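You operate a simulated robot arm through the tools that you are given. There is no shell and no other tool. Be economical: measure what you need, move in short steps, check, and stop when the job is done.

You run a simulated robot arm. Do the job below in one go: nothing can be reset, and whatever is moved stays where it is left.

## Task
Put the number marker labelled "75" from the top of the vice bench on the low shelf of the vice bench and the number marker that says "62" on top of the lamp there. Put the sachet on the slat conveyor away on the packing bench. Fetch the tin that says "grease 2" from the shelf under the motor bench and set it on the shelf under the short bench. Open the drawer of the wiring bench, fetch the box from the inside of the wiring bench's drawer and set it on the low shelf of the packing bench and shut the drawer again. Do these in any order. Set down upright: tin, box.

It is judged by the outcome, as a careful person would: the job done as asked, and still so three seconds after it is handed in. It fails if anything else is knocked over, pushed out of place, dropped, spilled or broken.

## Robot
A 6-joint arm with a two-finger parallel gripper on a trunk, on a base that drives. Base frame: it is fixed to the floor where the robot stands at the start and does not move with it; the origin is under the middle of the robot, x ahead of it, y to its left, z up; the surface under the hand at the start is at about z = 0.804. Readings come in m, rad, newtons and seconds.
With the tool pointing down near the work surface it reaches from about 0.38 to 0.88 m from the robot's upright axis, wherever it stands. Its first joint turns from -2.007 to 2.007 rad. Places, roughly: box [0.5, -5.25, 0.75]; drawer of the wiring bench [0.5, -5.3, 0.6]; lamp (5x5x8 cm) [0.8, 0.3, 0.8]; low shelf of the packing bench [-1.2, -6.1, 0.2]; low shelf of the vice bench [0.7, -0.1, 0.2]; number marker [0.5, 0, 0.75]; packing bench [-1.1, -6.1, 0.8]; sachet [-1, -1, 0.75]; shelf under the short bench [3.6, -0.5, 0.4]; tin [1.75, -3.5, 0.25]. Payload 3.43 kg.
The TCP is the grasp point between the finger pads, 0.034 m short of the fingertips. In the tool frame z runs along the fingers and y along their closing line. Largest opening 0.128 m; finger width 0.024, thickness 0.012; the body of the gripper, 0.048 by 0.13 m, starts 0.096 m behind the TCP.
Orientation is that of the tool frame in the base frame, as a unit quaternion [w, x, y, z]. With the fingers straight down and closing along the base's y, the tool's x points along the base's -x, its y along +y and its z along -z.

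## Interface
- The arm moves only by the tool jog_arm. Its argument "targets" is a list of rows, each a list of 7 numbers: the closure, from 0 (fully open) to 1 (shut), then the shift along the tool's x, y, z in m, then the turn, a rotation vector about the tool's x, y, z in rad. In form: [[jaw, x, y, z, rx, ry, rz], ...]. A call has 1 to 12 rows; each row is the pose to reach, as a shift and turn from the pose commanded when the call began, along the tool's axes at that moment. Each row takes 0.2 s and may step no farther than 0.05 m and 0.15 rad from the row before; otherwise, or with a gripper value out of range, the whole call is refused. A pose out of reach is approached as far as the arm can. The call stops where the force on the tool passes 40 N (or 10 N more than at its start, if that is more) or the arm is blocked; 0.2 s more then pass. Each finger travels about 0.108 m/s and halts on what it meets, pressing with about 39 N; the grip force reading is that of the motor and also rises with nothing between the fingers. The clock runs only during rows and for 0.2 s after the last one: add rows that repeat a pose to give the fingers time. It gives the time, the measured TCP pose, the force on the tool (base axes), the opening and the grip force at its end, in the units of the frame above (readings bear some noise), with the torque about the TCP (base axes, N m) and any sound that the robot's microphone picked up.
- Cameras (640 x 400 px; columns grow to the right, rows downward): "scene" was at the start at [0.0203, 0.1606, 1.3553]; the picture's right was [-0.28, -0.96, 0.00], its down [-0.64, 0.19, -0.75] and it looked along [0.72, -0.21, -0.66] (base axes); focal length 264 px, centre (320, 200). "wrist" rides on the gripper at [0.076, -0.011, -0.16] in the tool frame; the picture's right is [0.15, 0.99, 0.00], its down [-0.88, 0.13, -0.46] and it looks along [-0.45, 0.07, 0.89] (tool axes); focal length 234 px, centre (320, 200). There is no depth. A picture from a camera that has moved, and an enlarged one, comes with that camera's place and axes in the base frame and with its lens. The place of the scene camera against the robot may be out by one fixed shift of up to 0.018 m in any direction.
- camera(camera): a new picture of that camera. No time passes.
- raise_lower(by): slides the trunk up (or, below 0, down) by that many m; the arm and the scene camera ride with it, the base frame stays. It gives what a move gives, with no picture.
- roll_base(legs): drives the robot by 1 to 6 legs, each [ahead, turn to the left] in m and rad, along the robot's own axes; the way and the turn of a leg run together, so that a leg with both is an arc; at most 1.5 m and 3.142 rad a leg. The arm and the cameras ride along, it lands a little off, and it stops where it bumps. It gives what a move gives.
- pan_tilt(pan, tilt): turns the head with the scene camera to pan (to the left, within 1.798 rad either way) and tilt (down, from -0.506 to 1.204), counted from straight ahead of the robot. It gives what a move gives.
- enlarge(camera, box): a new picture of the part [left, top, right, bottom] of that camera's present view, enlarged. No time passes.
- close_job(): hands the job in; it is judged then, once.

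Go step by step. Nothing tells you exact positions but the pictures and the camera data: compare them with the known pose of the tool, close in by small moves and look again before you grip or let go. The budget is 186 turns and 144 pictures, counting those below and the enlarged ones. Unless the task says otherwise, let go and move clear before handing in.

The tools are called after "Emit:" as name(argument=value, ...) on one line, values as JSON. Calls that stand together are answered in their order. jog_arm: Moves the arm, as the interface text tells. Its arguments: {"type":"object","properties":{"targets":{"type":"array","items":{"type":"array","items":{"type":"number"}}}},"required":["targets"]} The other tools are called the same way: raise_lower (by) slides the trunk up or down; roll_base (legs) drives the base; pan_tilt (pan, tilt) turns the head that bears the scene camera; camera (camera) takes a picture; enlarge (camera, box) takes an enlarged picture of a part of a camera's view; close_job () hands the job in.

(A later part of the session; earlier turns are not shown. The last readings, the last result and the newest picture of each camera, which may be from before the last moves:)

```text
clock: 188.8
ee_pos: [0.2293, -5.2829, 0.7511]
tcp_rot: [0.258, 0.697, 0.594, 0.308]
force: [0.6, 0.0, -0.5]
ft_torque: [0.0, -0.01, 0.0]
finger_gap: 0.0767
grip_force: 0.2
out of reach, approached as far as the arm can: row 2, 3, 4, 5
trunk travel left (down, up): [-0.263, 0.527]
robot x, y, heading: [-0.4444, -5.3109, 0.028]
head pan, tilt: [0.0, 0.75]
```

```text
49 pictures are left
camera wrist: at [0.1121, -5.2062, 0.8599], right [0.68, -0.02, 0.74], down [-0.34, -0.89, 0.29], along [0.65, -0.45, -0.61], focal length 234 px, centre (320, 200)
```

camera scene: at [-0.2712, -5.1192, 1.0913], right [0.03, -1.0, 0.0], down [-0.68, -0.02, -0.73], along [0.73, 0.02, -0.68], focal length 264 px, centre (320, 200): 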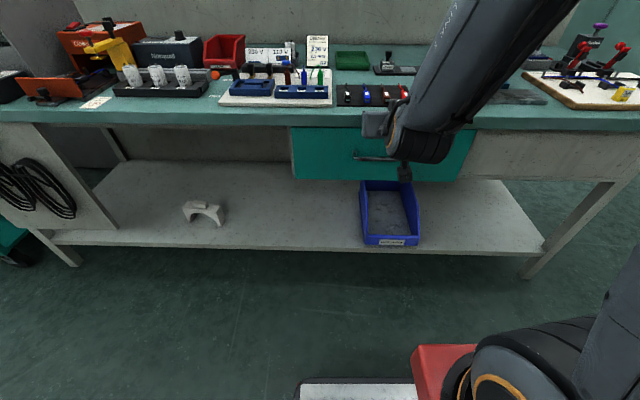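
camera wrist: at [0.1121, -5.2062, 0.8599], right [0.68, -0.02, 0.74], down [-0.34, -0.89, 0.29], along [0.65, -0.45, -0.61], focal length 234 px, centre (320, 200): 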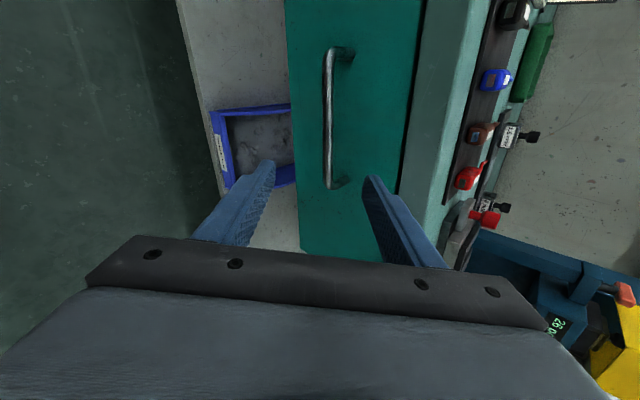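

The bar is now between the fingers' directions. I'll fine-align the roll and approach partly.

Emit:
jog_arm(targets=[[0.4, 0.02, 0.004, 0.01, 0, 0, -0.08], [0.4, 0.0395, 0.0076, 0.025, 0, 0, -0.16]])

Emit:
camera(camera="wrist")

Emit:
camera(camera="scene")

```text
clock: 189.4
ee_pos: [0.2593, -5.2475, 0.7611]
tcp_rot: [0.29, 0.645, 0.645, 0.289]
force: [0.3, 0.8, -0.3]
ft_torque: [0.01, 0.0, 0.01]
finger_gap: 0.0767
grip_force: 0.1
out of reach, approached as far as the arm can: row 1, 2
trunk travel left (down, up): [-0.263, 0.527]
robot x, y, heading: [-0.4489, -5.3121, 0.034]
head pan, tilt: [0.0, 0.75]
```

```text
48 pictures are left
camera wrist: at [0.1326, -5.1701, 0.8588], right [0.66, 0.15, 0.74], down [-0.25, -0.88, 0.4], along [0.71, -0.45, -0.54], focal length 234 px, centre (320, 200)
```

wrist: 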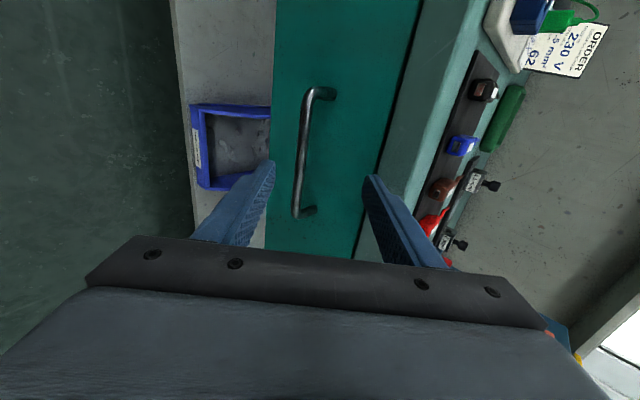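

```text
47 pictures are left
camera scene: at [-0.3319, -5.121, 0.9916], right [0.03, -1.0, 0.0], down [-0.68, -0.02, -0.73], along [0.73, 0.02, -0.68], focal length 264 px, centre (320, 200)
```

scene: 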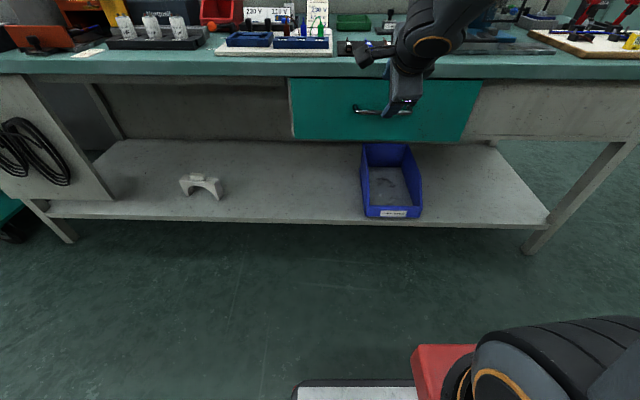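

I'll lower the trunk 4 cm to line the fingers up with the bar.

Emit:
raise_lower(by=-0.04)

Emit:
camera(camera="wrist")

```text
clock: 190.3
ee_pos: [0.2695, -5.2446, 0.7223]
tcp_rot: [0.291, 0.645, 0.644, 0.291]
force: [-0.4, -0.5, 0.3]
ft_torque: [-0.02, 0.02, 0.02]
finger_gap: 0.0767
grip_force: 0.1
trunk travel left (down, up): [-0.223, 0.567]
robot x, y, heading: [-0.4434, -5.309, 0.032]
head pan, tilt: [0.0, 0.75]
```

```text
46 pictures are left
camera wrist: at [0.1434, -5.1699, 0.8198], right [0.66, 0.15, 0.74], down [-0.25, -0.88, 0.4], along [0.71, -0.45, -0.54], focal length 234 px, centre (320, 200)
```

wrist: 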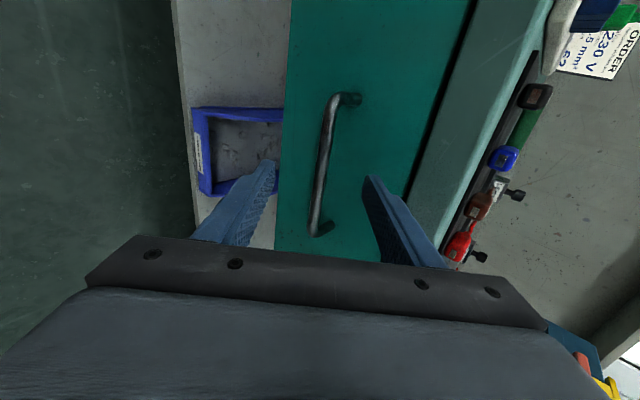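

The bar is centred between the fingers. I'll narrow the opening, advance 2.2 cm and close.

Emit:
jog_arm(targets=[[0.55, 0, 0, 0.008, 0, 0, 0], [0.6, 0, 0, 0.016, 0, 0, 0], [0.6, 0, 0, 0.022, 0, 0, 0], [0.8, 0, 0, 0.022, 0, 0, 0], [1.0, 0, 0, 0.022, 0, 0, 0], [1.0, 0, 0, 0.022, 0, 0, 0], [1.0, 0, 0, 0.022, 0, 0, 0]])

Emit:
camera(camera="wrist")

```text
clock: 191.9
ee_pos: [0.2848, -5.2399, 0.7116]
tcp_rot: [0.273, 0.644, 0.654, 0.289]
force: [0.9, -2.1, 14.3]
ft_torque: [-0.37, -0.33, 0.32]
finger_gap: 0.0117
grip_force: 44.5
out of reach, approached as far as the arm can: row 2, 3, 4
trunk travel left (down, up): [-0.223, 0.567]
robot x, y, heading: [-0.4481, -5.3069, 0.033]
head pan, tilt: [0.0, 0.75]
```

```text
45 pictures are left
camera wrist: at [0.1588, -5.169, 0.8138], right [0.67, 0.15, 0.73], down [-0.23, -0.89, 0.39], along [0.7, -0.43, -0.57], focal length 234 px, centre (320, 200)
```

wrist: 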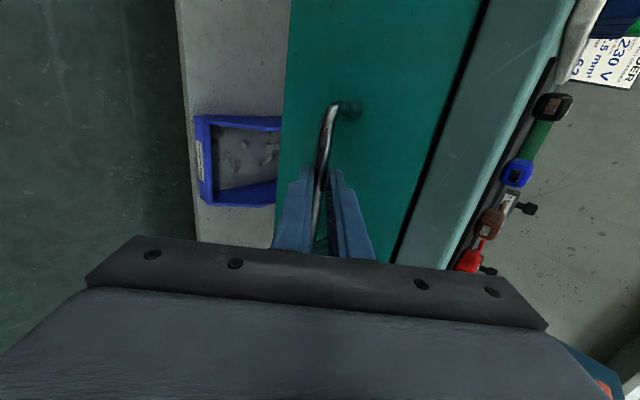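

The bar is gripped. I'll pull the drawer open a first bit by backing the base up gently.

Emit:
roll_base(legs=[[-0.09, 0]])

Emit:
camera(camera="wrist")

```text
clock: 193.0
ee_pos: [0.1951, -5.2415, 0.7116]
tcp_rot: [0.273, 0.643, 0.654, 0.291]
force: [0.4, 29.8, 16.6]
ft_torque: [0.5, -0.41, 0.92]
finger_gap: 0.0117
grip_force: 44.9
trunk travel left (down, up): [-0.223, 0.567]
robot x, y, heading: [-0.5355, -5.3134, 0.039]
head pan, tilt: [0.0, 0.75]
```

```text
44 pictures are left
camera wrist: at [0.0686, -5.1699, 0.8137], right [0.67, 0.15, 0.73], down [-0.22, -0.89, 0.39], along [0.71, -0.42, -0.57], focal length 234 px, centre (320, 200)
```

wrist: 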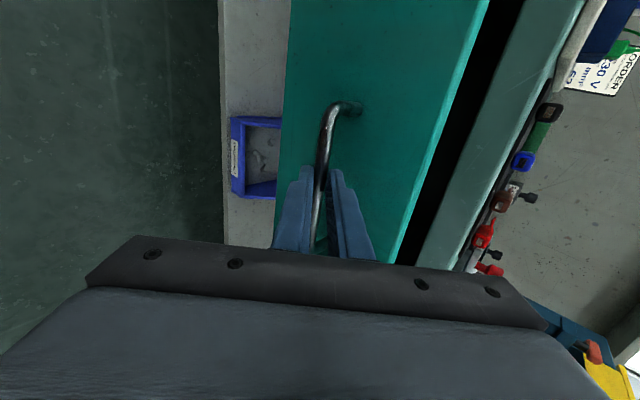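

Opened 9 cm. Now I'll try pulling further with the arm.

Emit:
jog_arm(targets=[[1.0, 0, -0.0266, -0.0299, 0, 0, 0], [1.0, 0, -0.0531, -0.0598, 0, 0, 0], [1.0, 0, -0.0797, -0.0896, 0, 0, 0]])

Emit:
camera(camera="scene")

```text
clock: 193.8
ee_pos: [0.0741, -5.2429, 0.712]
tcp_rot: [0.27, 0.642, 0.655, 0.291]
force: [-0.1, 37.9, -19.5]
ft_torque: [0.71, 0.48, 1.11]
finger_gap: 0.0116
grip_force: 45.5
trunk travel left (down, up): [-0.223, 0.567]
robot x, y, heading: [-0.5403, -5.3102, 0.036]
head pan, tilt: [0.0, 0.75]
```

```text
43 pictures are left
camera scene: at [-0.411, -5.1218, 0.9511], right [0.04, -1.0, 0.0], down [-0.68, -0.03, -0.73], along [0.73, 0.03, -0.68], focal length 264 px, centre (320, 200)
```

scene: 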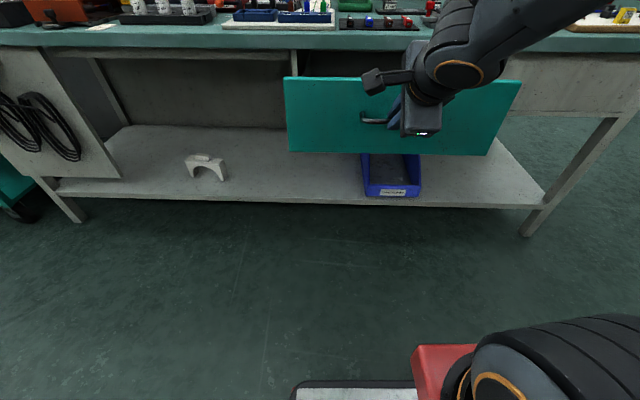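

Emit:
jog_arm(targets=[[1.0, 0.004, -0.0266, -0.0299, 0, 0, 0], [1.0, 0.005, -0.0465, -0.0523, 0, 0, 0]])

Emit:
camera(camera="wrist")

```text
clock: 194.4
ee_pos: [0.0575, -5.2277, 0.7234]
tcp_rot: [0.272, 0.639, 0.656, 0.296]
force: [0.4, -0.2, -1.2]
ft_torque: [-0.03, -0.02, -0.02]
finger_gap: 0.0
grip_force: 32.8
out of reach, approached as far as the arm can: row 1, 2
trunk travel left (down, up): [-0.223, 0.567]
robot x, y, heading: [-0.5363, -5.3104, 0.031]
head pan, tilt: [0.0, 0.75]
```

```text
42 pictures are left
camera wrist: at [-0.0705, -5.1577, 0.8239], right [0.66, 0.15, 0.73], down [-0.22, -0.9, 0.38], along [0.71, -0.41, -0.56], focal length 234 px, centre (320, 200)
```

wrist: 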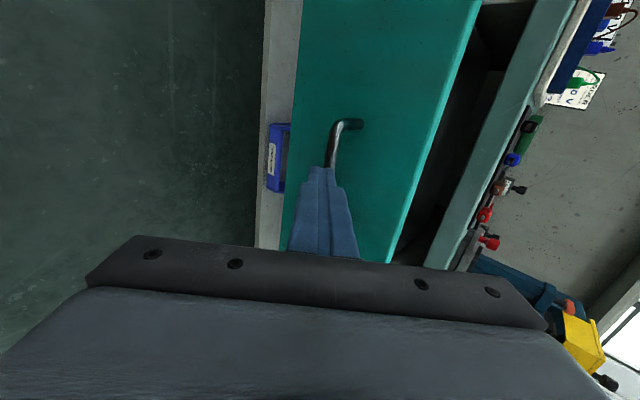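

The fingers slipped off with the drawer about 21 cm open. I'll raise the trunk and look into the drawer from above.

Emit:
raise_lower(by=0.38)

Emit:
pan_tilt(pan=-0.15, tilt=0.9)

Emit:
camera(camera="scene")

```text
clock: 198.0
ee_pos: [0.0552, -5.232, 1.0982]
tcp_rot: [0.273, 0.643, 0.654, 0.291]
force: [-0.5, 0.1, -0.4]
ft_torque: [0.01, 0.0, 0.0]
finger_gap: 0.0
grip_force: 32.9
trunk travel left (down, up): [-0.603, 0.187]
robot x, y, heading: [-0.5397, -5.3125, 0.038]
head pan, tilt: [0.0, 0.75]
```

```text
clock: 198.7
ee_pos: [0.0556, -5.2334, 1.0986]
tcp_rot: [0.272, 0.643, 0.653, 0.292]
force: [0.0, 0.0, -0.7]
ft_torque: [0.04, 0.0, 0.02]
finger_gap: 0.0001
grip_force: 32.4
trunk travel left (down, up): [-0.603, 0.187]
robot x, y, heading: [-0.54, -5.3088, 0.036]
head pan, tilt: [-0.15, 0.901]
```

```text
41 pictures are left
camera scene: at [-0.5245, -5.1385, 1.3197], right [-0.11, -0.99, 0.0], down [-0.78, 0.09, -0.62], along [0.62, -0.07, -0.78], focal length 264 px, centre (320, 200)
```

scene: 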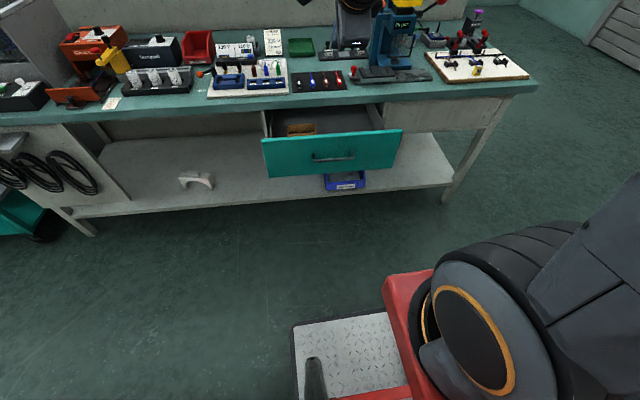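

Emit:
enlarge(camera="scene", box=[240, 85, 420, 195])

```text
3.56 times, centred on (330, 140) of scene
camera zoom: at [-0.5245, -5.1385, 1.3197], right [-0.11, -0.99, 0.0], down [-0.78, 0.09, -0.62], along [0.62, -0.07, -0.78], focal length 939 px, centre (284, 413)
```

zoom: 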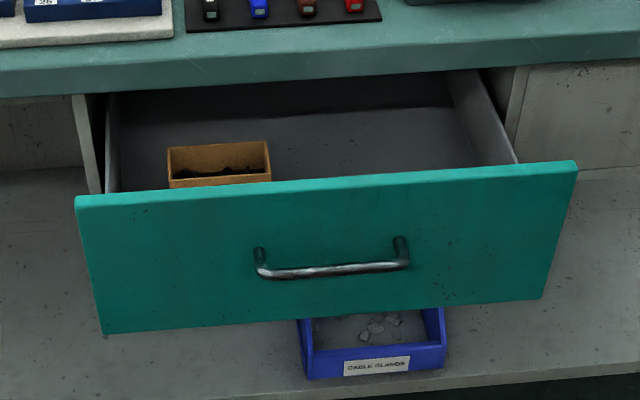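

The box is a small open wooden box near the drawer's front-left, still partly under the bench top; the drawer must open more. I'll turn the hand straight down (closing front-to-back) to pull the drawer by its front panel.

Emit:
jog_arm(targets=[[0.6, 0, 0, 0, 0.14, 0, 0], [0.5, 0, 0, 0, 0.28, 0, 0], [0.5, 0, 0, 0, 0.42, 0, 0], [0.5, 0, 0, 0, 0.56, 0, 0], [0.5, 0, 0, 0, 0.7, 0, 0], [0.5, 0, 0, 0, 0.844, 0, 0]])

Emit:
jog_arm(targets=[[0.5, 0, 0.035, 0.03, 0, 0, 0], [0.5, 0, 0.07, 0.06, 0, 0, 0], [0.5, 0, 0.08, 0.105, 0, 0, 0], [0.5, 0, 0.08, 0.15, 0, 0, 0]])

Emit:
camera(camera="wrist")

```text
clock: 200.1
ee_pos: [0.0548, -5.233, 1.099]
tcp_rot: [-0.016, 0.698, 0.716, -0.002]
force: [-0.4, 0.6, 0.9]
ft_torque: [0.01, -0.05, 0.01]
finger_gap: 0.0638
grip_force: 0.1
out of reach, approached as far as the arm can: row 1
trunk travel left (down, up): [-0.603, 0.187]
robot x, y, heading: [-0.5371, -5.3133, 0.032]
head pan, tilt: [-0.15, 0.901]
```

```text
clock: 201.1
ee_pos: [0.1327, -5.2286, 0.9455]
tcp_rot: [-0.014, 0.698, 0.716, -0.002]
force: [0.0, 1.0, 0.1]
ft_torque: [-0.02, 0.02, 0.03]
finger_gap: 0.0641
grip_force: 0.1
trunk travel left (down, up): [-0.603, 0.187]
robot x, y, heading: [-0.5372, -5.3137, 0.039]
head pan, tilt: [-0.15, 0.901]
```

```text
39 pictures are left
camera wrist: at [0.1221, -5.155, 1.1072], right [0.98, 0.17, -0.02], down [0.16, -0.88, 0.44], along [0.06, -0.43, -0.9], focal length 234 px, centre (320, 200)
```

wrist: 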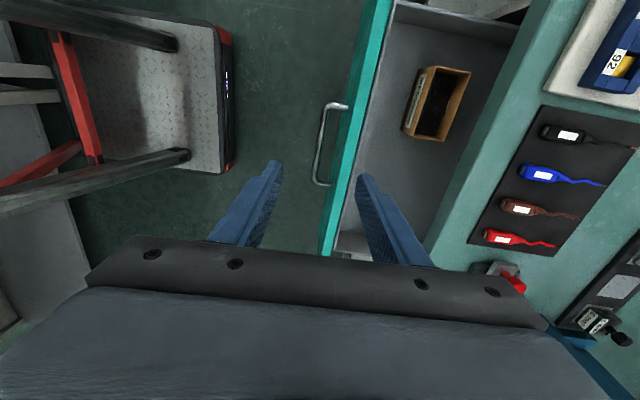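

The front panel is at x ≈ 0.176 and the bench edge at 0.321; the box centre near (0.31, -5.15). I'll grip the panel's top edge to the right of the handle.

Emit:
jog_arm(targets=[[0.5, -0.04, 0.012, 0.02, 0, 0, 0], [0.5, -0.08, 0.024, 0.04, 0, 0, 0], [0.5, -0.12, 0.036, 0.06, 0, 0, 0], [0.5, -0.132, 0.04, 0.105, 0, 0, 0], [0.5, -0.132, 0.04, 0.145, 0, 0, 0]])

Emit:
camera(camera="wrist")

```text
clock: 202.3
ee_pos: [0.1709, -5.3568, 0.7977]
tcp_rot: [-0.014, 0.698, 0.716, -0.002]
force: [-0.5, 0.5, 1.1]
ft_torque: [-0.01, -0.02, -0.01]
finger_gap: 0.0637
grip_force: 0.0
trunk travel left (down, up): [-0.603, 0.187]
robot x, y, heading: [-0.5398, -5.3134, 0.037]
head pan, tilt: [-0.15, 0.901]
```

```text
38 pictures are left
camera wrist: at [0.1616, -5.2841, 0.9589], right [0.98, 0.17, -0.02], down [0.16, -0.88, 0.44], along [0.06, -0.43, -0.9], focal length 234 px, centre (320, 200)
```

wrist: 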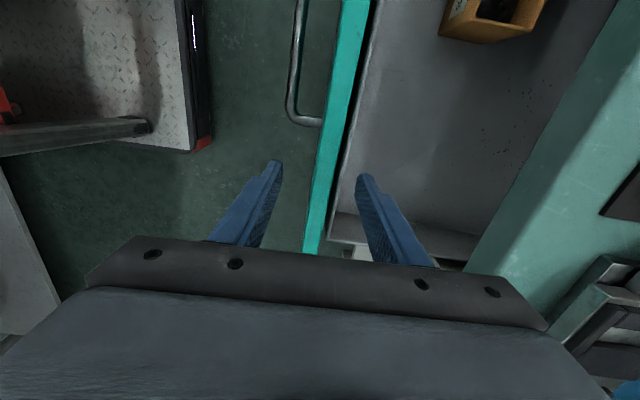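

Panel edge is centred between the fingers. I'll go down, close, and pull.

Emit:
jog_arm(targets=[[0.5, 0, 0, 0.02, 0, 0, 0], [0.5, 0, 0, 0.042, 0, 0, 0], [0.75, 0, 0, 0.042, 0, 0, 0], [1.0, 0, 0, 0.042, 0, 0, 0], [1.0, 0, 0, 0.042, 0, 0, 0]])

Emit:
jog_arm(targets=[[1.0, 0, -0.03, 0, 0, 0, 0], [1.0, 0, -0.06, 0, 0, 0, 0], [1.0, 0, -0.09, 0, 0, 0, 0], [1.0, 0, -0.12, 0, 0, 0, 0]])

Emit:
camera(camera="wrist")

```text
clock: 203.5
ee_pos: [0.1703, -5.3563, 0.7565]
tcp_rot: [-0.015, 0.698, 0.716, -0.002]
force: [0.4, 1.1, -3.5]
ft_torque: [-0.13, -1.74, -1.21]
finger_gap: 0.0186
grip_force: 45.2
trunk travel left (down, up): [-0.603, 0.187]
robot x, y, heading: [-0.5383, -5.3121, 0.033]
head pan, tilt: [-0.15, 0.901]
```

```text
clock: 204.6
ee_pos: [0.0539, -5.3577, 0.7593]
tcp_rot: [-0.012, 0.699, 0.715, 0.0]
force: [5.0, 4.9, -14.4]
ft_torque: [0.23, -1.62, -1.34]
finger_gap: 0.0188
grip_force: 45.3
trunk travel left (down, up): [-0.603, 0.187]
robot x, y, heading: [-0.5383, -5.3143, 0.037]
head pan, tilt: [-0.15, 0.901]
stopped in row 4: the force on the tool passed its limit at 42 N (the readings are from after the stop); the commanded pose is now the measured one
```

```text
37 pictures are left
camera wrist: at [0.0441, -5.2849, 0.9205], right [0.99, 0.17, -0.02], down [0.16, -0.89, 0.44], along [0.06, -0.43, -0.9], focal length 234 px, centre (320, 200)
```

wrist: 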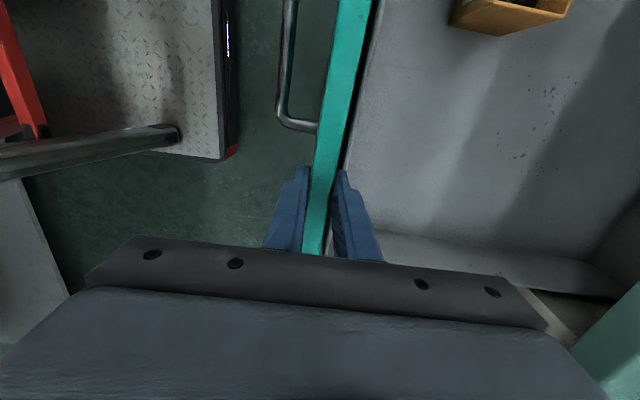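

The drawer is fully open (~28 cm). I'll let go, rise and move above the box.

Emit:
jog_arm(targets=[[0.7, 0, 0, 0, 0, 0, 0], [0.5, 0, 0, 0, 0, 0, 0], [0.5, 0, 0, -0.045, 0, 0, 0], [0.4, 0, 0, -0.09, 0, 0, 0], [0.3, 0.03, 0.02, -0.12, 0, 0, 0], [0.2, 0.065, 0.05, -0.135, 0, 0, 0], [0.1, 0.105, 0.07, -0.145, 0, 0, 0], [0, 0.14, 0.09, -0.15, 0, 0, 0], [0, 0.18, 0.11, -0.15, 0, 0, 0], [0, 0.205, 0.135, -0.15, 0, 0, 0]])

Emit:
camera(camera="wrist")

Emit:
enlarge(camera="scene", box=[240, 85, 420, 215])

```text
clock: 206.8
ee_pos: [0.1862, -5.1535, 0.9121]
tcp_rot: [-0.012, 0.698, 0.716, -0.001]
force: [-0.7, -0.2, 0.9]
ft_torque: [0.06, -0.03, 0.04]
finger_gap: 0.128
grip_force: 0.1
trunk travel left (down, up): [-0.603, 0.187]
robot x, y, heading: [-0.5393, -5.3131, 0.038]
head pan, tilt: [-0.15, 0.901]
```

```text
36 pictures are left
camera wrist: at [0.1764, -5.0805, 1.0724], right [0.99, 0.17, -0.02], down [0.16, -0.89, 0.44], along [0.06, -0.43, -0.9], focal length 234 px, centre (320, 200)
```

wrist: 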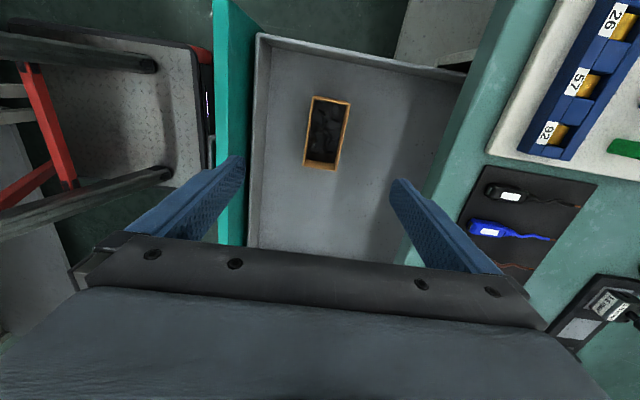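

```text
3.08 times, centred on (330, 150) of scene
camera zoom: at [-0.525, -5.1387, 1.3197], right [-0.11, -0.99, 0.0], down [-0.78, 0.09, -0.62], along [0.62, -0.07, -0.78], focal length 812 px, centre (289, 354)
```

zoom: 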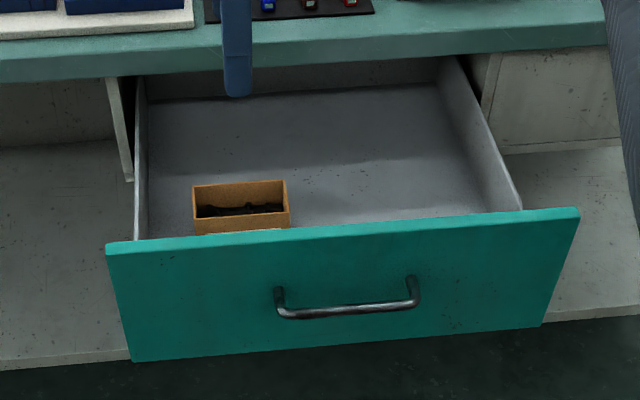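

The box rim centre is at (0.192, -5.142, 0.70), about 6 cm wide front-to-back. I'll descend around it.

Emit:
jog_arm(targets=[[0.25, 0.004, 0.005, 0.045, 0, 0, 0], [0.25, 0.008, 0.01, 0.09, 0, 0, 0], [0.25, 0.008, 0.01, 0.13, 0, 0, 0], [0.25, 0.008, 0.01, 0.165, 0, 0, 0], [0.25, 0.008, 0.01, 0.18, 0, 0, 0]])

Emit:
camera(camera="wrist")

```text
clock: 208.0
ee_pos: [0.1928, -5.1404, 0.7302]
tcp_rot: [-0.013, 0.698, 0.716, -0.001]
force: [0.5, 0.6, 0.3]
ft_torque: [0.02, -0.03, -0.03]
finger_gap: 0.096
grip_force: 0.1
trunk travel left (down, up): [-0.603, 0.187]
robot x, y, heading: [-0.5401, -5.3124, 0.035]
head pan, tilt: [-0.15, 0.901]
```

```text
34 pictures are left
camera wrist: at [0.183, -5.0681, 0.8916], right [0.99, 0.17, -0.02], down [0.16, -0.88, 0.44], along [0.06, -0.43, -0.9], focal length 234 px, centre (320, 200)
```

wrist: 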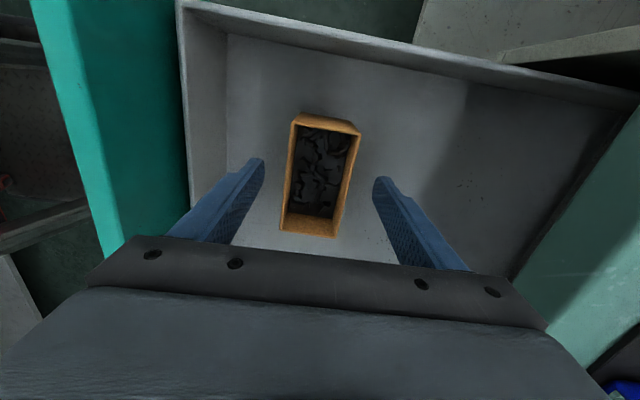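

Well centred. I'll descend with small guarded steps and close.

Emit:
jog_arm(targets=[[0.25, 0, 0, 0.01, 0, 0, 0], [0.25, 0, 0, 0.018, 0, 0, 0], [0.25, 0, 0, 0.024, 0, 0, 0], [0.25, 0, 0, 0.03, 0, 0, 0], [0.45, 0, 0, 0.03, 0, 0, 0], [0.65, 0, 0, 0.03, 0, 0, 0], [0.85, 0, 0, 0.03, 0, 0, 0], [0.85, 0, 0, 0.03, 0, 0, 0]])

Emit:
jog_arm(targets=[[0.85, 0, 0, -0.03, 0, 0, 0], [0.85, 0, 0, -0.075, 0, 0, 0], [0.85, 0, 0, -0.12, 0, 0, 0], [0.85, 0, 0, -0.165, 0, 0, 0], [0.85, 0, 0, -0.21, 0, 0, 0], [0.85, 0, 0, -0.25, 0, 0, 0]])

Emit:
camera(camera="wrist")

```text
clock: 209.8
ee_pos: [0.1932, -5.1419, 0.7001]
tcp_rot: [-0.013, 0.698, 0.716, 0.0]
force: [1.3, 0.5, 0.7]
ft_torque: [0.0, -0.18, -0.02]
finger_gap: 0.0598
grip_force: 39.3
trunk travel left (down, up): [-0.603, 0.187]
robot x, y, heading: [-0.5416, -5.3112, 0.038]
head pan, tilt: [-0.15, 0.901]
```

```text
clock: 211.2
ee_pos: [0.1966, -5.1441, 0.9498]
tcp_rot: [-0.014, 0.699, 0.715, -0.001]
force: [0.5, -0.1, -3.0]
ft_torque: [0.04, 0.05, -0.03]
finger_gap: 0.0592
grip_force: 38.8
trunk travel left (down, up): [-0.603, 0.187]
robot x, y, heading: [-0.5383, -5.3078, 0.04]
head pan, tilt: [-0.15, 0.901]
```

```text
33 pictures are left
camera wrist: at [0.1867, -5.0721, 1.1112], right [0.99, 0.17, -0.02], down [0.16, -0.88, 0.44], along [0.06, -0.43, -0.9], focal length 234 px, centre (320, 200)
```

wrist: 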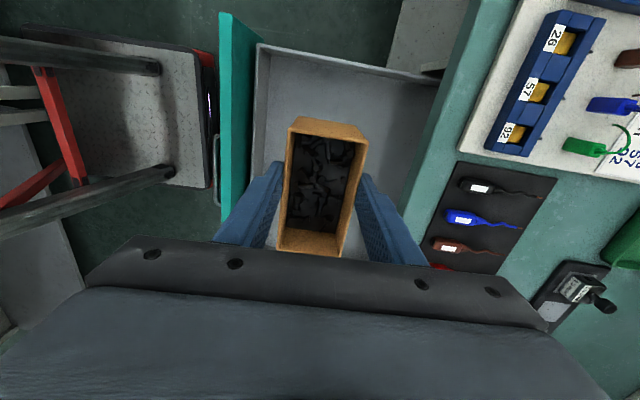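

The box is held level with its contents. I'll retract and raise it, and turn the hand back to its normal orientation.

Emit:
jog_arm(targets=[[0.85, 0, -0.04, -0.02, 0, 0, 0], [0.85, 0, -0.08, -0.04, 0, 0, 0], [0.85, 0, -0.12, -0.06, 0, 0, 0], [0.85, 0, -0.16, -0.08, 0, 0, 0], [0.85, 0, -0.2, -0.1, 0, 0, 0], [0.85, -0.08, -0.22, -0.12, 0, 0, 0]])

Emit:
jog_arm(targets=[[0.85, 0, -0.04, -0.02, 0, 0, 0], [0.85, 0, -0.08, -0.04, 0, 0, 0], [0.85, 0, -0.12, -0.06, 0, 0, 0], [0.85, 0, -0.16, -0.08, 0, 0, 0], [0.85, -0.03, -0.19, -0.1, 0, 0, 0], [0.85, -0.07, -0.21, -0.11, 0, 0, 0], [0.85, -0.1, -0.22, -0.12, 0, 0, 0]])

Emit:
jog_arm(targets=[[0.85, 0, 0, 0, 0, 0, -0.1428], [0.85, 0, 0, 0, 0, 0, -0.2856], [0.85, 0, 0, 0, 0, 0, -0.4284], [0.85, 0, 0, 0, 0, 0, -0.5712], [0.85, 0, 0, 0, 0, 0, -0.714], [0.85, 0, 0, 0, 0, 0, -0.8568], [0.85, 0, 0, 0, 0, 0, -0.9996], [0.85, 0, 0, 0, 0, 0, -1.1424], [0.85, 0, 0, 0, 0, 0, -1.2852], [0.85, 0, 0, 0, 0, 0, -1.428], [0.85, 0, 0, 0, 0, 0, -1.51]])

```text
refused: row 6 steps farther than a row can; nothing moved
```

```text
clock: 212.8
ee_pos: [-0.0171, -5.2518, 1.0711]
tcp_rot: [-0.013, 0.698, 0.716, -0.001]
force: [0.4, 0.7, -2.2]
ft_torque: [0.01, 0.02, 0.0]
finger_gap: 0.0596
grip_force: 38.9
trunk travel left (down, up): [-0.603, 0.187]
robot x, y, heading: [-0.5367, -5.3129, 0.038]
head pan, tilt: [-0.15, 0.901]
```

```text
clock: 215.2
ee_pos: [-0.0175, -5.2524, 1.0718]
tcp_rot: [-0.011, 0.017, 1.0, 0.01]
force: [0.5, -0.4, -1.9]
ft_torque: [0.04, 0.03, 0.02]
finger_gap: 0.0594
grip_force: 39.6
trunk travel left (down, up): [-0.603, 0.187]
robot x, y, heading: [-0.5373, -5.31, 0.035]
head pan, tilt: [-0.15, 0.901]
```

Emit:
roll_base(legs=[[0.15, 0], [0, -1.417], [0.32, 0], [0, -1.76]])

Emit:
pan_tilt(pan=0.1, tilt=0.8)

Emit:
camera(camera="scene")

```text
clock: 226.1
ee_pos: [-0.8545, -5.6542, 1.0727]
tcp_rot: [0.009, 0.999, -0.041, 0.01]
force: [-0.8, 0.6, -2.8]
ft_torque: [0.0, -0.03, 0.02]
finger_gap: 0.0595
grip_force: 39.3
trunk travel left (down, up): [-0.603, 0.187]
robot x, y, heading: [-0.3331, -5.6186, 3.127]
head pan, tilt: [-0.15, 0.901]
```

```text
clock: 226.8
ee_pos: [-0.8536, -5.6541, 1.0734]
tcp_rot: [0.01, 0.999, -0.041, 0.01]
force: [-0.3, 0.4, -1.7]
ft_torque: [0.02, -0.02, -0.01]
finger_gap: 0.0594
grip_force: 39.4
trunk travel left (down, up): [-0.603, 0.187]
robot x, y, heading: [-0.3299, -5.6204, 3.132]
head pan, tilt: [0.099, 0.799]
```

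```text
32 pictures are left
camera scene: at [-0.3443, -5.833, 1.3276], right [-0.09, 1.0, 0.0], down [0.71, 0.06, -0.7], along [-0.69, -0.06, -0.72], focal length 264 px, centre (320, 200)
```

scene: 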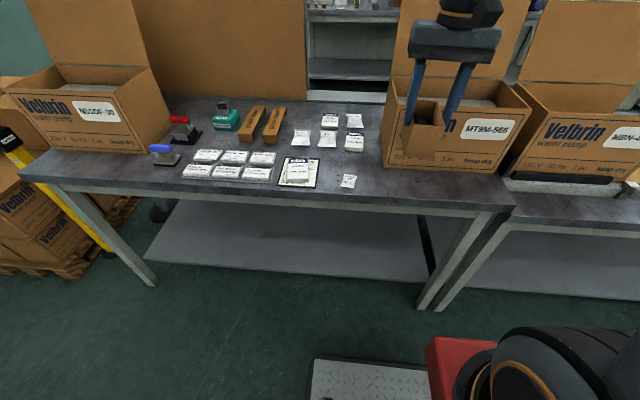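

There's a free strip in front of the carton. I'll set the box there briefly (long side toward the carton) so I can regrip it with a forward lean for the low shelf.

Emit:
jog_arm(targets=[[0.85, -0.03, -0.007, 0.02, 0, 0, 0], [0.85, -0.06, -0.014, 0.05, 0, 0, 0], [0.85, -0.0825, -0.021, 0.085, 0, 0, 0], [0.85, -0.0825, -0.021, 0.13, 0, 0, 0], [0.85, -0.0825, -0.021, 0.165, 0, 0, 0], [0.85, -0.0825, -0.021, 0.188, 0, 0, 0]])

Emit:
enlarge(camera="scene", box=[360, 70, 520, 230])

```text
clock: 228.2
ee_pos: [-0.9319, -5.6294, 0.8843]
tcp_rot: [0.01, 0.999, -0.041, 0.009]
force: [4.0, 0.7, 15.9]
ft_torque: [0.47, -1.17, -0.1]
finger_gap: 0.0593
grip_force: 39.0
trunk travel left (down, up): [-0.603, 0.187]
robot x, y, heading: [-0.331, -5.6178, 3.129]
head pan, tilt: [0.099, 0.799]
```

```text
2.50 times, centred on (440, 150) of scene
camera zoom: at [-0.3436, -5.833, 1.3278], right [-0.09, 1.0, 0.0], down [0.71, 0.07, -0.7], along [-0.69, -0.06, -0.72], focal length 660 px, centre (20, 325)
```

zoom: 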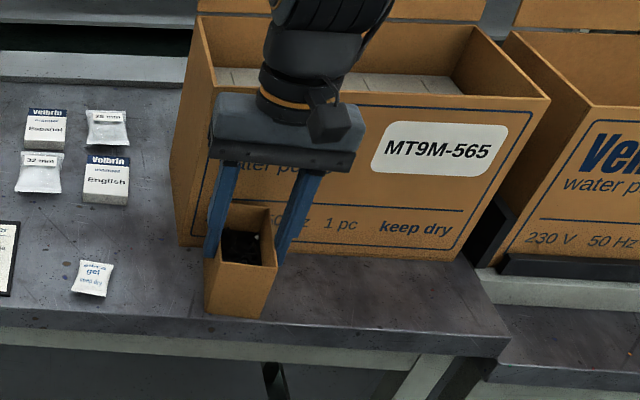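

The box is standing on the strip. I'll release, rise, and lean the hand forward for the new grip.

Emit:
jog_arm(targets=[[0.65, 0, 0, -0.001, 0, 0, 0], [0.45, 0, 0, -0.001, 0, 0, 0], [0.3, 0, 0, -0.002, 0, 0, 0], [0.3, 0, 0, -0.04, 0, 0, 0], [0.3, 0, 0, -0.085, 0, 0, 0], [0.3, 0.02, 0, -0.12, 0, 0, 0]])

Emit:
jog_arm(targets=[[0.3, 0, 0, 0, 0, -0.14, 0], [0.3, 0, 0, 0, 0, -0.28, 0], [0.3, 0, 0, 0, 0, -0.42, 0], [0.3, 0, 0, 0, 0, -0.56, 0], [0.3, 0, 0, 0, 0, -0.7, 0], [0.3, 0, 0, 0, 0, -0.8, 0]])

Emit:
camera(camera="wrist")

```text
clock: 229.6
ee_pos: [-0.9149, -5.6298, 1.0046]
tcp_rot: [0.009, 0.999, -0.041, 0.009]
force: [-0.3, 0.9, -0.8]
ft_torque: [-0.01, -0.05, -0.01]
finger_gap: 0.0895
grip_force: 0.0
trunk travel left (down, up): [-0.603, 0.187]
robot x, y, heading: [-0.3326, -5.6197, 3.134]
head pan, tilt: [0.099, 0.799]
```

```text
clock: 231.0
ee_pos: [-0.9118, -5.6173, 1.0008]
tcp_rot: [-0.026, 0.942, -0.054, -0.329]
force: [-1.4, 0.2, -0.6]
ft_torque: [0.04, -0.04, 0.02]
finger_gap: 0.0895
grip_force: 0.0
out of reach, approached as far as the arm can: row 5, 6
trunk travel left (down, up): [-0.603, 0.187]
robot x, y, heading: [-0.3331, -5.6178, 3.133]
head pan, tilt: [0.099, 0.799]
```

```text
30 pictures are left
camera wrist: at [-0.7523, -5.6263, 1.0796], right [0.0, -0.99, -0.1], down [-0.42, -0.09, 0.9], along [-0.91, 0.05, -0.42], focal length 234 px, centre (320, 200)
```

wrist: 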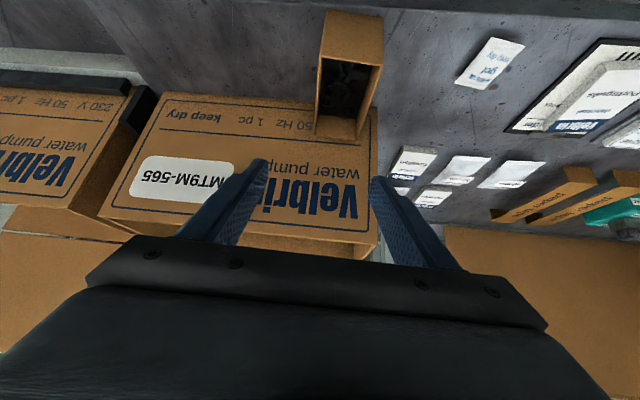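

The grip lean is at ~0.68 rad; I'll back up 8 cm for reach, then advance along the fingers onto the box.

Emit:
roll_base(legs=[[-0.08, 0]])

Emit:
jog_arm(targets=[[0.25, 0.01, 0.02, 0.03, 0, 0, 0], [0.25, 0.018, 0.0253, 0.07, 0, 0, 0], [0.25, 0.02, 0.0253, 0.11, 0, 0, 0]])

Emit:
camera(camera="wrist")

```text
clock: 232.1
ee_pos: [-0.8319, -5.6182, 1.0009]
tcp_rot: [-0.027, 0.943, -0.049, -0.329]
force: [-0.2, -0.2, -0.8]
ft_torque: [-0.01, 0.01, 0.0]
finger_gap: 0.0898
grip_force: 0.0
trunk travel left (down, up): [-0.603, 0.187]
robot x, y, heading: [-0.2505, -5.6218, 3.133]
head pan, tilt: [0.099, 0.799]
```

```text
clock: 232.9
ee_pos: [-0.8874, -5.6355, 0.9034]
tcp_rot: [-0.028, 0.942, -0.049, -0.33]
force: [0.2, 0.7, 0.1]
ft_torque: [-0.01, -0.02, 0.0]
finger_gap: 0.0959
grip_force: 0.0
trunk travel left (down, up): [-0.603, 0.187]
robot x, y, heading: [-0.2508, -5.6235, 3.136]
head pan, tilt: [0.099, 0.799]
```

```text
29 pictures are left
camera wrist: at [-0.7285, -5.6434, 0.9813], right [0.0, -0.99, -0.11], down [-0.42, -0.1, 0.9], along [-0.91, 0.04, -0.41], focal length 234 px, centre (320, 200)
```

wrist: 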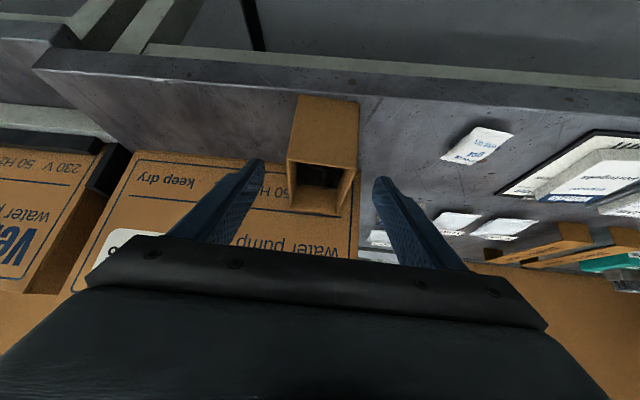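

Emit:
jog_arm(targets=[[0.25, 0.001, 0, 0.025, 0, 0, 0], [0.25, 0.002, 0, 0.05, 0, 0, 0], [0.45, 0.002, 0, 0.05, 0, 0, 0], [0.65, 0.002, 0, 0.05, 0, 0, 0], [0.85, 0.002, 0, 0.05, 0, 0, 0], [0.85, 0.002, 0, 0.05, 0, 0, 0]])

Emit:
jog_arm(targets=[[0.85, -0.028, 0, -0.035, 0, 0, 0], [0.85, -0.056, 0, -0.07, 0, 0, 0], [0.85, -0.084, 0, -0.105, 0, 0, 0]])

Emit:
camera(camera="wrist")

```text
clock: 234.3
ee_pos: [-0.9164, -5.6329, 0.8629]
tcp_rot: [-0.027, 0.943, -0.049, -0.329]
force: [-0.5, 0.2, 0.8]
ft_torque: [-0.11, 0.27, -0.02]
finger_gap: 0.0597
grip_force: 38.9
trunk travel left (down, up): [-0.603, 0.187]
robot x, y, heading: [-0.2489, -5.6191, 3.131]
head pan, tilt: [0.099, 0.799]
```

```text
clock: 235.1
ee_pos: [-0.9172, -5.6352, 0.9981]
tcp_rot: [-0.03, 0.942, -0.044, -0.33]
force: [0.2, -0.1, -2.9]
ft_torque: [0.02, -0.05, -0.02]
finger_gap: 0.0597
grip_force: 39.5
trunk travel left (down, up): [-0.603, 0.187]
robot x, y, heading: [-0.2521, -5.6196, 3.133]
head pan, tilt: [0.099, 0.799]
```

```text
28 pictures are left
camera wrist: at [-0.7578, -5.6418, 1.075], right [0.01, -0.99, -0.12], down [-0.42, -0.11, 0.9], along [-0.91, 0.04, -0.41], focal length 234 px, centre (320, 200)
```

wrist: 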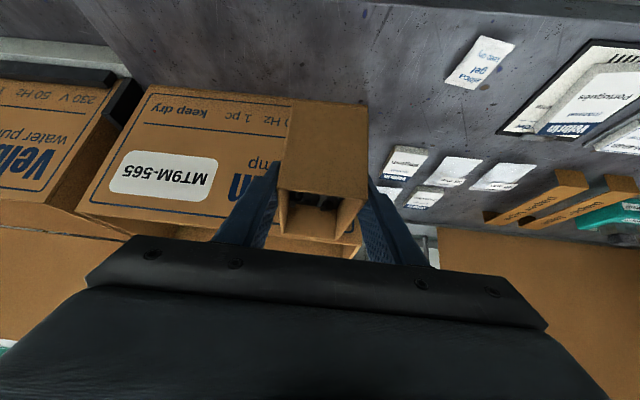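

The box is regripped level with a lean. Now I'll drive to face the free part of the packing bench's low shelf, staying back for a long reach.

Emit:
roll_base(legs=[[0, 1.58], [0.42, 0], [0, -1.58], [-0.17, 0]])

Emit:
raise_lower(by=-0.39)

Emit:
pan_tilt(pan=0.1, tilt=0.45)

Emit:
camera(camera="scene")

```text
clock: 246.4
ee_pos: [-0.7462, -6.0591, 0.9965]
tcp_rot: [-0.028, 0.942, -0.049, -0.33]
force: [-1.0, 0.6, -2.5]
ft_torque: [0.02, -0.06, 0.01]
finger_gap: 0.0594
grip_force: 38.8
trunk travel left (down, up): [-0.603, 0.187]
robot x, y, heading: [-0.0782, -6.0466, 3.128]
head pan, tilt: [0.099, 0.799]
```

```text
clock: 250.2
ee_pos: [-0.747, -6.0601, 0.6075]
tcp_rot: [-0.027, 0.943, -0.049, -0.329]
force: [-0.4, -0.2, -1.4]
ft_torque: [-0.02, -0.07, -0.03]
finger_gap: 0.0597
grip_force: 39.6
trunk travel left (down, up): [-0.213, 0.577]
robot x, y, heading: [-0.0811, -6.0451, 3.135]
head pan, tilt: [0.099, 0.799]
```

```text
clock: 251.0
ee_pos: [-0.7461, -6.0587, 0.6061]
tcp_rot: [-0.027, 0.943, -0.049, -0.329]
force: [0.7, 0.8, -2.4]
ft_torque: [0.0, -0.09, 0.04]
finger_gap: 0.0596
grip_force: 38.9
trunk travel left (down, up): [-0.213, 0.577]
robot x, y, heading: [-0.0825, -6.0448, 3.131]
head pan, tilt: [0.099, 0.45]
```

```text
27 pictures are left
camera scene: at [-0.2143, -6.2582, 0.9679], right [-0.09, 1.0, 0.0], down [0.43, 0.04, -0.9], along [-0.9, -0.08, -0.44], focal length 264 px, centre (320, 200)
```

scene: 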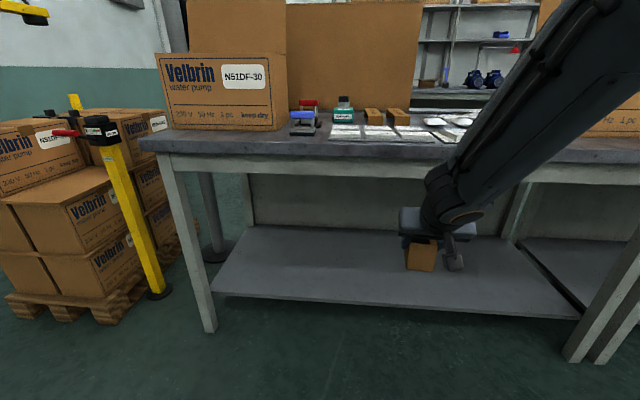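

The shelf is free (front edge near x = -0.93). I'll lower the box in front of it, then move it in under the bench top.

Emit:
jog_arm(targets=[[0.85, 0.0237, 0.0007, 0.0298, 0, 0, 0], [0.85, 0.0474, 0.0014, 0.0596, 0, 0, 0], [0.85, 0.071, 0.0021, 0.0894, 0, 0, 0], [0.85, 0.0947, 0.0029, 0.1192, 0, 0, 0], [0.85, 0.1184, 0.0036, 0.149, 0, 0, 0], [0.85, 0.085, 0.0083, 0.1756, 0, 0, 0], [0.85, 0.0514, 0.013, 0.2021, 0, 0, 0], [0.85, 0.0179, 0.0178, 0.2287, 0, 0, 0]])

Emit:
camera(camera="scene")

```text
clock: 252.8
ee_pos: [-0.8756, -6.0585, 0.4159]
tcp_rot: [-0.027, 0.943, -0.05, -0.329]
force: [0.6, -0.9, -2.5]
ft_torque: [-0.03, -0.09, 0.02]
finger_gap: 0.0594
grip_force: 38.6
out of reach, approached as far as the arm can: row 5
trunk travel left (down, up): [-0.213, 0.577]
robot x, y, heading: [-0.0819, -6.044, 3.138]
head pan, tilt: [0.099, 0.45]
```

```text
26 pictures are left
camera scene: at [-0.2143, -6.2582, 0.968], right [-0.09, 1.0, 0.0], down [0.43, 0.04, -0.9], along [-0.9, -0.08, -0.44], focal length 264 px, centre (320, 200)
```

scene: 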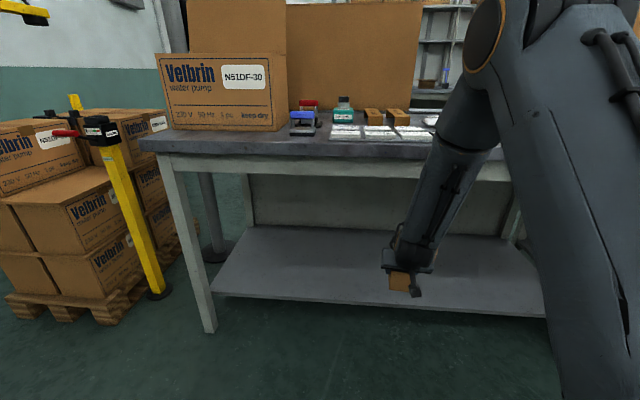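

Emit:
jog_arm(targets=[[0.85, -0.0338, 0.0048, 0.0268, 0, 0, 0], [0.85, -0.0675, 0.0095, 0.0535, 0, 0, 0], [0.85, -0.1013, 0.0143, 0.0803, 0, 0, 0], [0.85, -0.0764, 0.0151, 0.1116, 0, 0, 0], [0.85, -0.0515, 0.0159, 0.1429, 0, 0, 0]])

Emit:
camera(camera="scene")

Emit:
camera(camera="wrist")

```text
clock: 254.0
ee_pos: [-1.0067, -6.06, 0.3382]
tcp_rot: [-0.028, 0.942, -0.05, -0.331]
force: [-0.5, 0.4, -1.2]
ft_torque: [-0.02, -0.11, -0.03]
finger_gap: 0.0599
grip_force: 39.4
trunk travel left (down, up): [-0.213, 0.577]
robot x, y, heading: [-0.0843, -6.0412, 3.132]
head pan, tilt: [0.099, 0.45]
```

```text
25 pictures are left
camera scene: at [-0.2142, -6.2582, 0.968], right [-0.09, 1.0, 0.0], down [0.43, 0.04, -0.9], along [-0.9, -0.08, -0.44], focal length 264 px, centre (320, 200)
```

scene: 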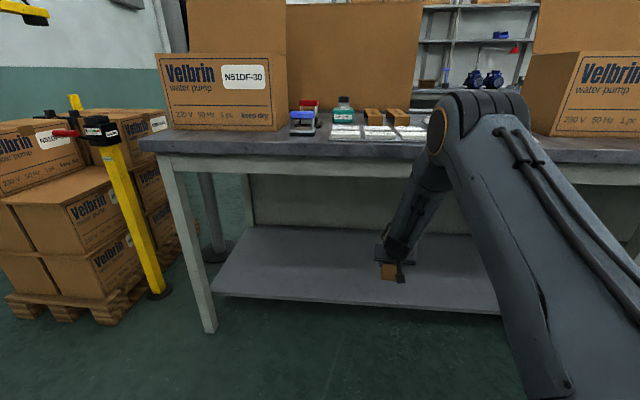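

```text
24 pictures are left
camera wrist: at [-0.8473, -6.0675, 0.4154], right [0.0, -0.99, -0.11], down [-0.42, -0.1, 0.9], along [-0.91, 0.04, -0.41], focal length 234 px, centre (320, 200)
```

wrist: 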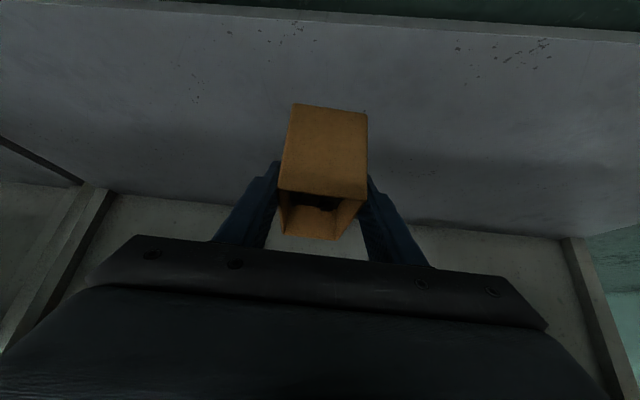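

The box is above the shelf with the elbow clear of the bench edge. I'll lower in small guarded steps.

Emit:
jog_arm(targets=[[0.85, 0.0075, 0, 0.0094, 0, 0, 0], [0.85, 0.015, 0, 0.0188, 0, 0, 0], [0.85, 0.0225, 0, 0.0282, 0, 0, 0], [0.85, 0.0275, 0, 0.0345, 0, 0, 0], [0.85, 0.03, 0, 0.0376, 0, 0, 0]])

Emit:
enlarge(camera="scene", box=[340, 80, 520, 320])

```text
clock: 255.2
ee_pos: [-1.0069, -6.0569, 0.2895]
tcp_rot: [-0.028, 0.942, -0.05, -0.33]
force: [0.8, 1.2, -2.8]
ft_torque: [-0.01, -0.04, 0.01]
finger_gap: 0.0598
grip_force: 38.2
trunk travel left (down, up): [-0.213, 0.577]
robot x, y, heading: [-0.0822, -6.0488, 3.133]
head pan, tilt: [0.099, 0.45]
```

```text
1.67 times, centred on (430, 200) of scene
camera zoom: at [-0.2144, -6.2582, 0.968], right [-0.09, 1.0, 0.0], down [0.43, 0.04, -0.9], along [-0.9, -0.08, -0.44], focal length 440 px, centre (137, 200)
```

zoom: 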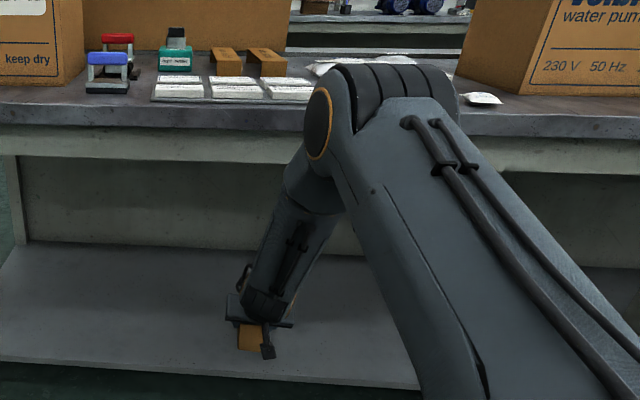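

Emit:
jog_arm(targets=[[0.85, 0.0016, 0, 0.002, 0, 0, 0], [0.85, 0.0031, 0, 0.0039, 0, 0, 0], [0.85, 0.0044, 0, 0.0055, 0, 0, 0], [0.85, 0.0056, 0, 0.007, 0, 0, 0]])

```text
clock: 256.2
ee_pos: [-1.0062, -6.0579, 0.2789]
tcp_rot: [-0.028, 0.942, -0.05, -0.33]
force: [-0.8, -0.9, -1.4]
ft_torque: [-0.03, -0.08, 0.0]
finger_gap: 0.0597
grip_force: 38.5
trunk travel left (down, up): [-0.213, 0.577]
robot x, y, heading: [-0.0826, -6.0423, 3.132]
head pan, tilt: [0.099, 0.45]
```

Emit:
jog_arm(targets=[[0.85, 0.0016, 0, 0.002, 0, 0, 0], [0.85, 0.0031, 0, 0.0039, 0, 0, 0], [0.85, 0.0044, 0, 0.0055, 0, 0, 0], [0.85, 0.0056, 0, 0.007, 0, 0, 0], [0.85, 0.0068, 0, 0.0086, 0, 0, 0], [0.85, 0.0081, 0, 0.0102, 0, 0, 0]])

```text
clock: 257.6
ee_pos: [-1.0061, -6.0561, 0.2663]
tcp_rot: [-0.027, 0.942, -0.05, -0.329]
force: [0.7, -0.5, -2.1]
ft_torque: [0.02, -0.08, -0.01]
finger_gap: 0.0597
grip_force: 39.5
trunk travel left (down, up): [-0.213, 0.577]
robot x, y, heading: [-0.0791, -6.0452, 3.133]
head pan, tilt: [0.099, 0.45]
```

Emit:
jog_arm(targets=[[0.85, 0.0016, 0, 0.002, 0, 0, 0], [0.85, 0.0031, 0, 0.0039, 0, 0, 0], [0.85, 0.0044, 0, 0.0055, 0, 0, 0], [0.85, 0.0056, 0, 0.007, 0, 0, 0], [0.85, 0.0068, 0, 0.0086, 0, 0, 0], [0.85, 0.0081, 0, 0.0102, 0, 0, 0]])

Emit:
camera(camera="wrist")

```text
clock: 259.0
ee_pos: [-1.0056, -6.0567, 0.2542]
tcp_rot: [-0.028, 0.943, -0.049, -0.329]
force: [-0.1, 0.4, -2.7]
ft_torque: [-0.03, -0.11, 0.0]
finger_gap: 0.0598
grip_force: 38.9
trunk travel left (down, up): [-0.213, 0.577]
robot x, y, heading: [-0.0828, -6.0434, 3.133]
head pan, tilt: [0.099, 0.45]
```

```text
22 pictures are left
camera wrist: at [-0.8472, -6.0647, 0.3314], right [0.0, -0.99, -0.11], down [-0.42, -0.1, 0.9], along [-0.91, 0.04, -0.42], focal length 234 px, centre (320, 200)
```

wrist: 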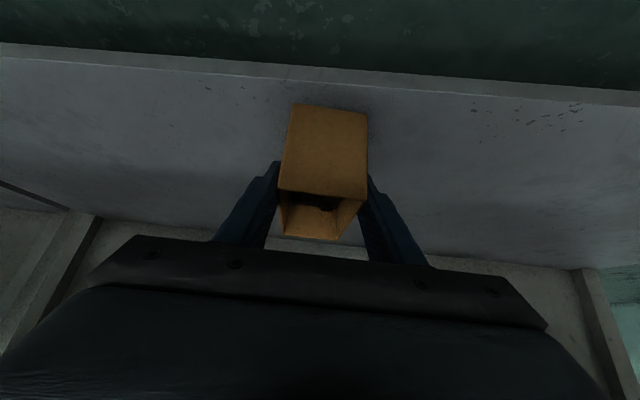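

The box's near end is close to the shelf's front edge; I'll move it 3 cm further in and continue lowering.

Emit:
jog_arm(targets=[[0.85, -0.0234, 0.0033, 0.0185, 0, 0, 0], [0.85, -0.0218, 0.0033, 0.0205, 0, 0, 0], [0.85, -0.0203, 0.0033, 0.0224, 0, 0, 0], [0.85, -0.0187, 0.0033, 0.0244, 0, 0, 0], [0.85, -0.0172, 0.0033, 0.0263, 0, 0, 0], [0.85, -0.0156, 0.0033, 0.0283, 0, 0, 0], [0.85, -0.014, 0.0033, 0.0302, 0, 0, 0], [0.85, -0.0125, 0.0033, 0.0322, 0, 0, 0], [0.85, -0.0109, 0.0033, 0.0342, 0, 0, 0]])

```text
clock: 261.0
ee_pos: [-1.0367, -6.0558, 0.234]
tcp_rot: [-0.027, 0.942, -0.049, -0.329]
force: [0.3, -0.4, -1.7]
ft_torque: [-0.01, -0.09, -0.01]
finger_gap: 0.0594
grip_force: 39.3
trunk travel left (down, up): [-0.213, 0.577]
robot x, y, heading: [-0.085, -6.0444, 3.138]
head pan, tilt: [0.099, 0.45]
```

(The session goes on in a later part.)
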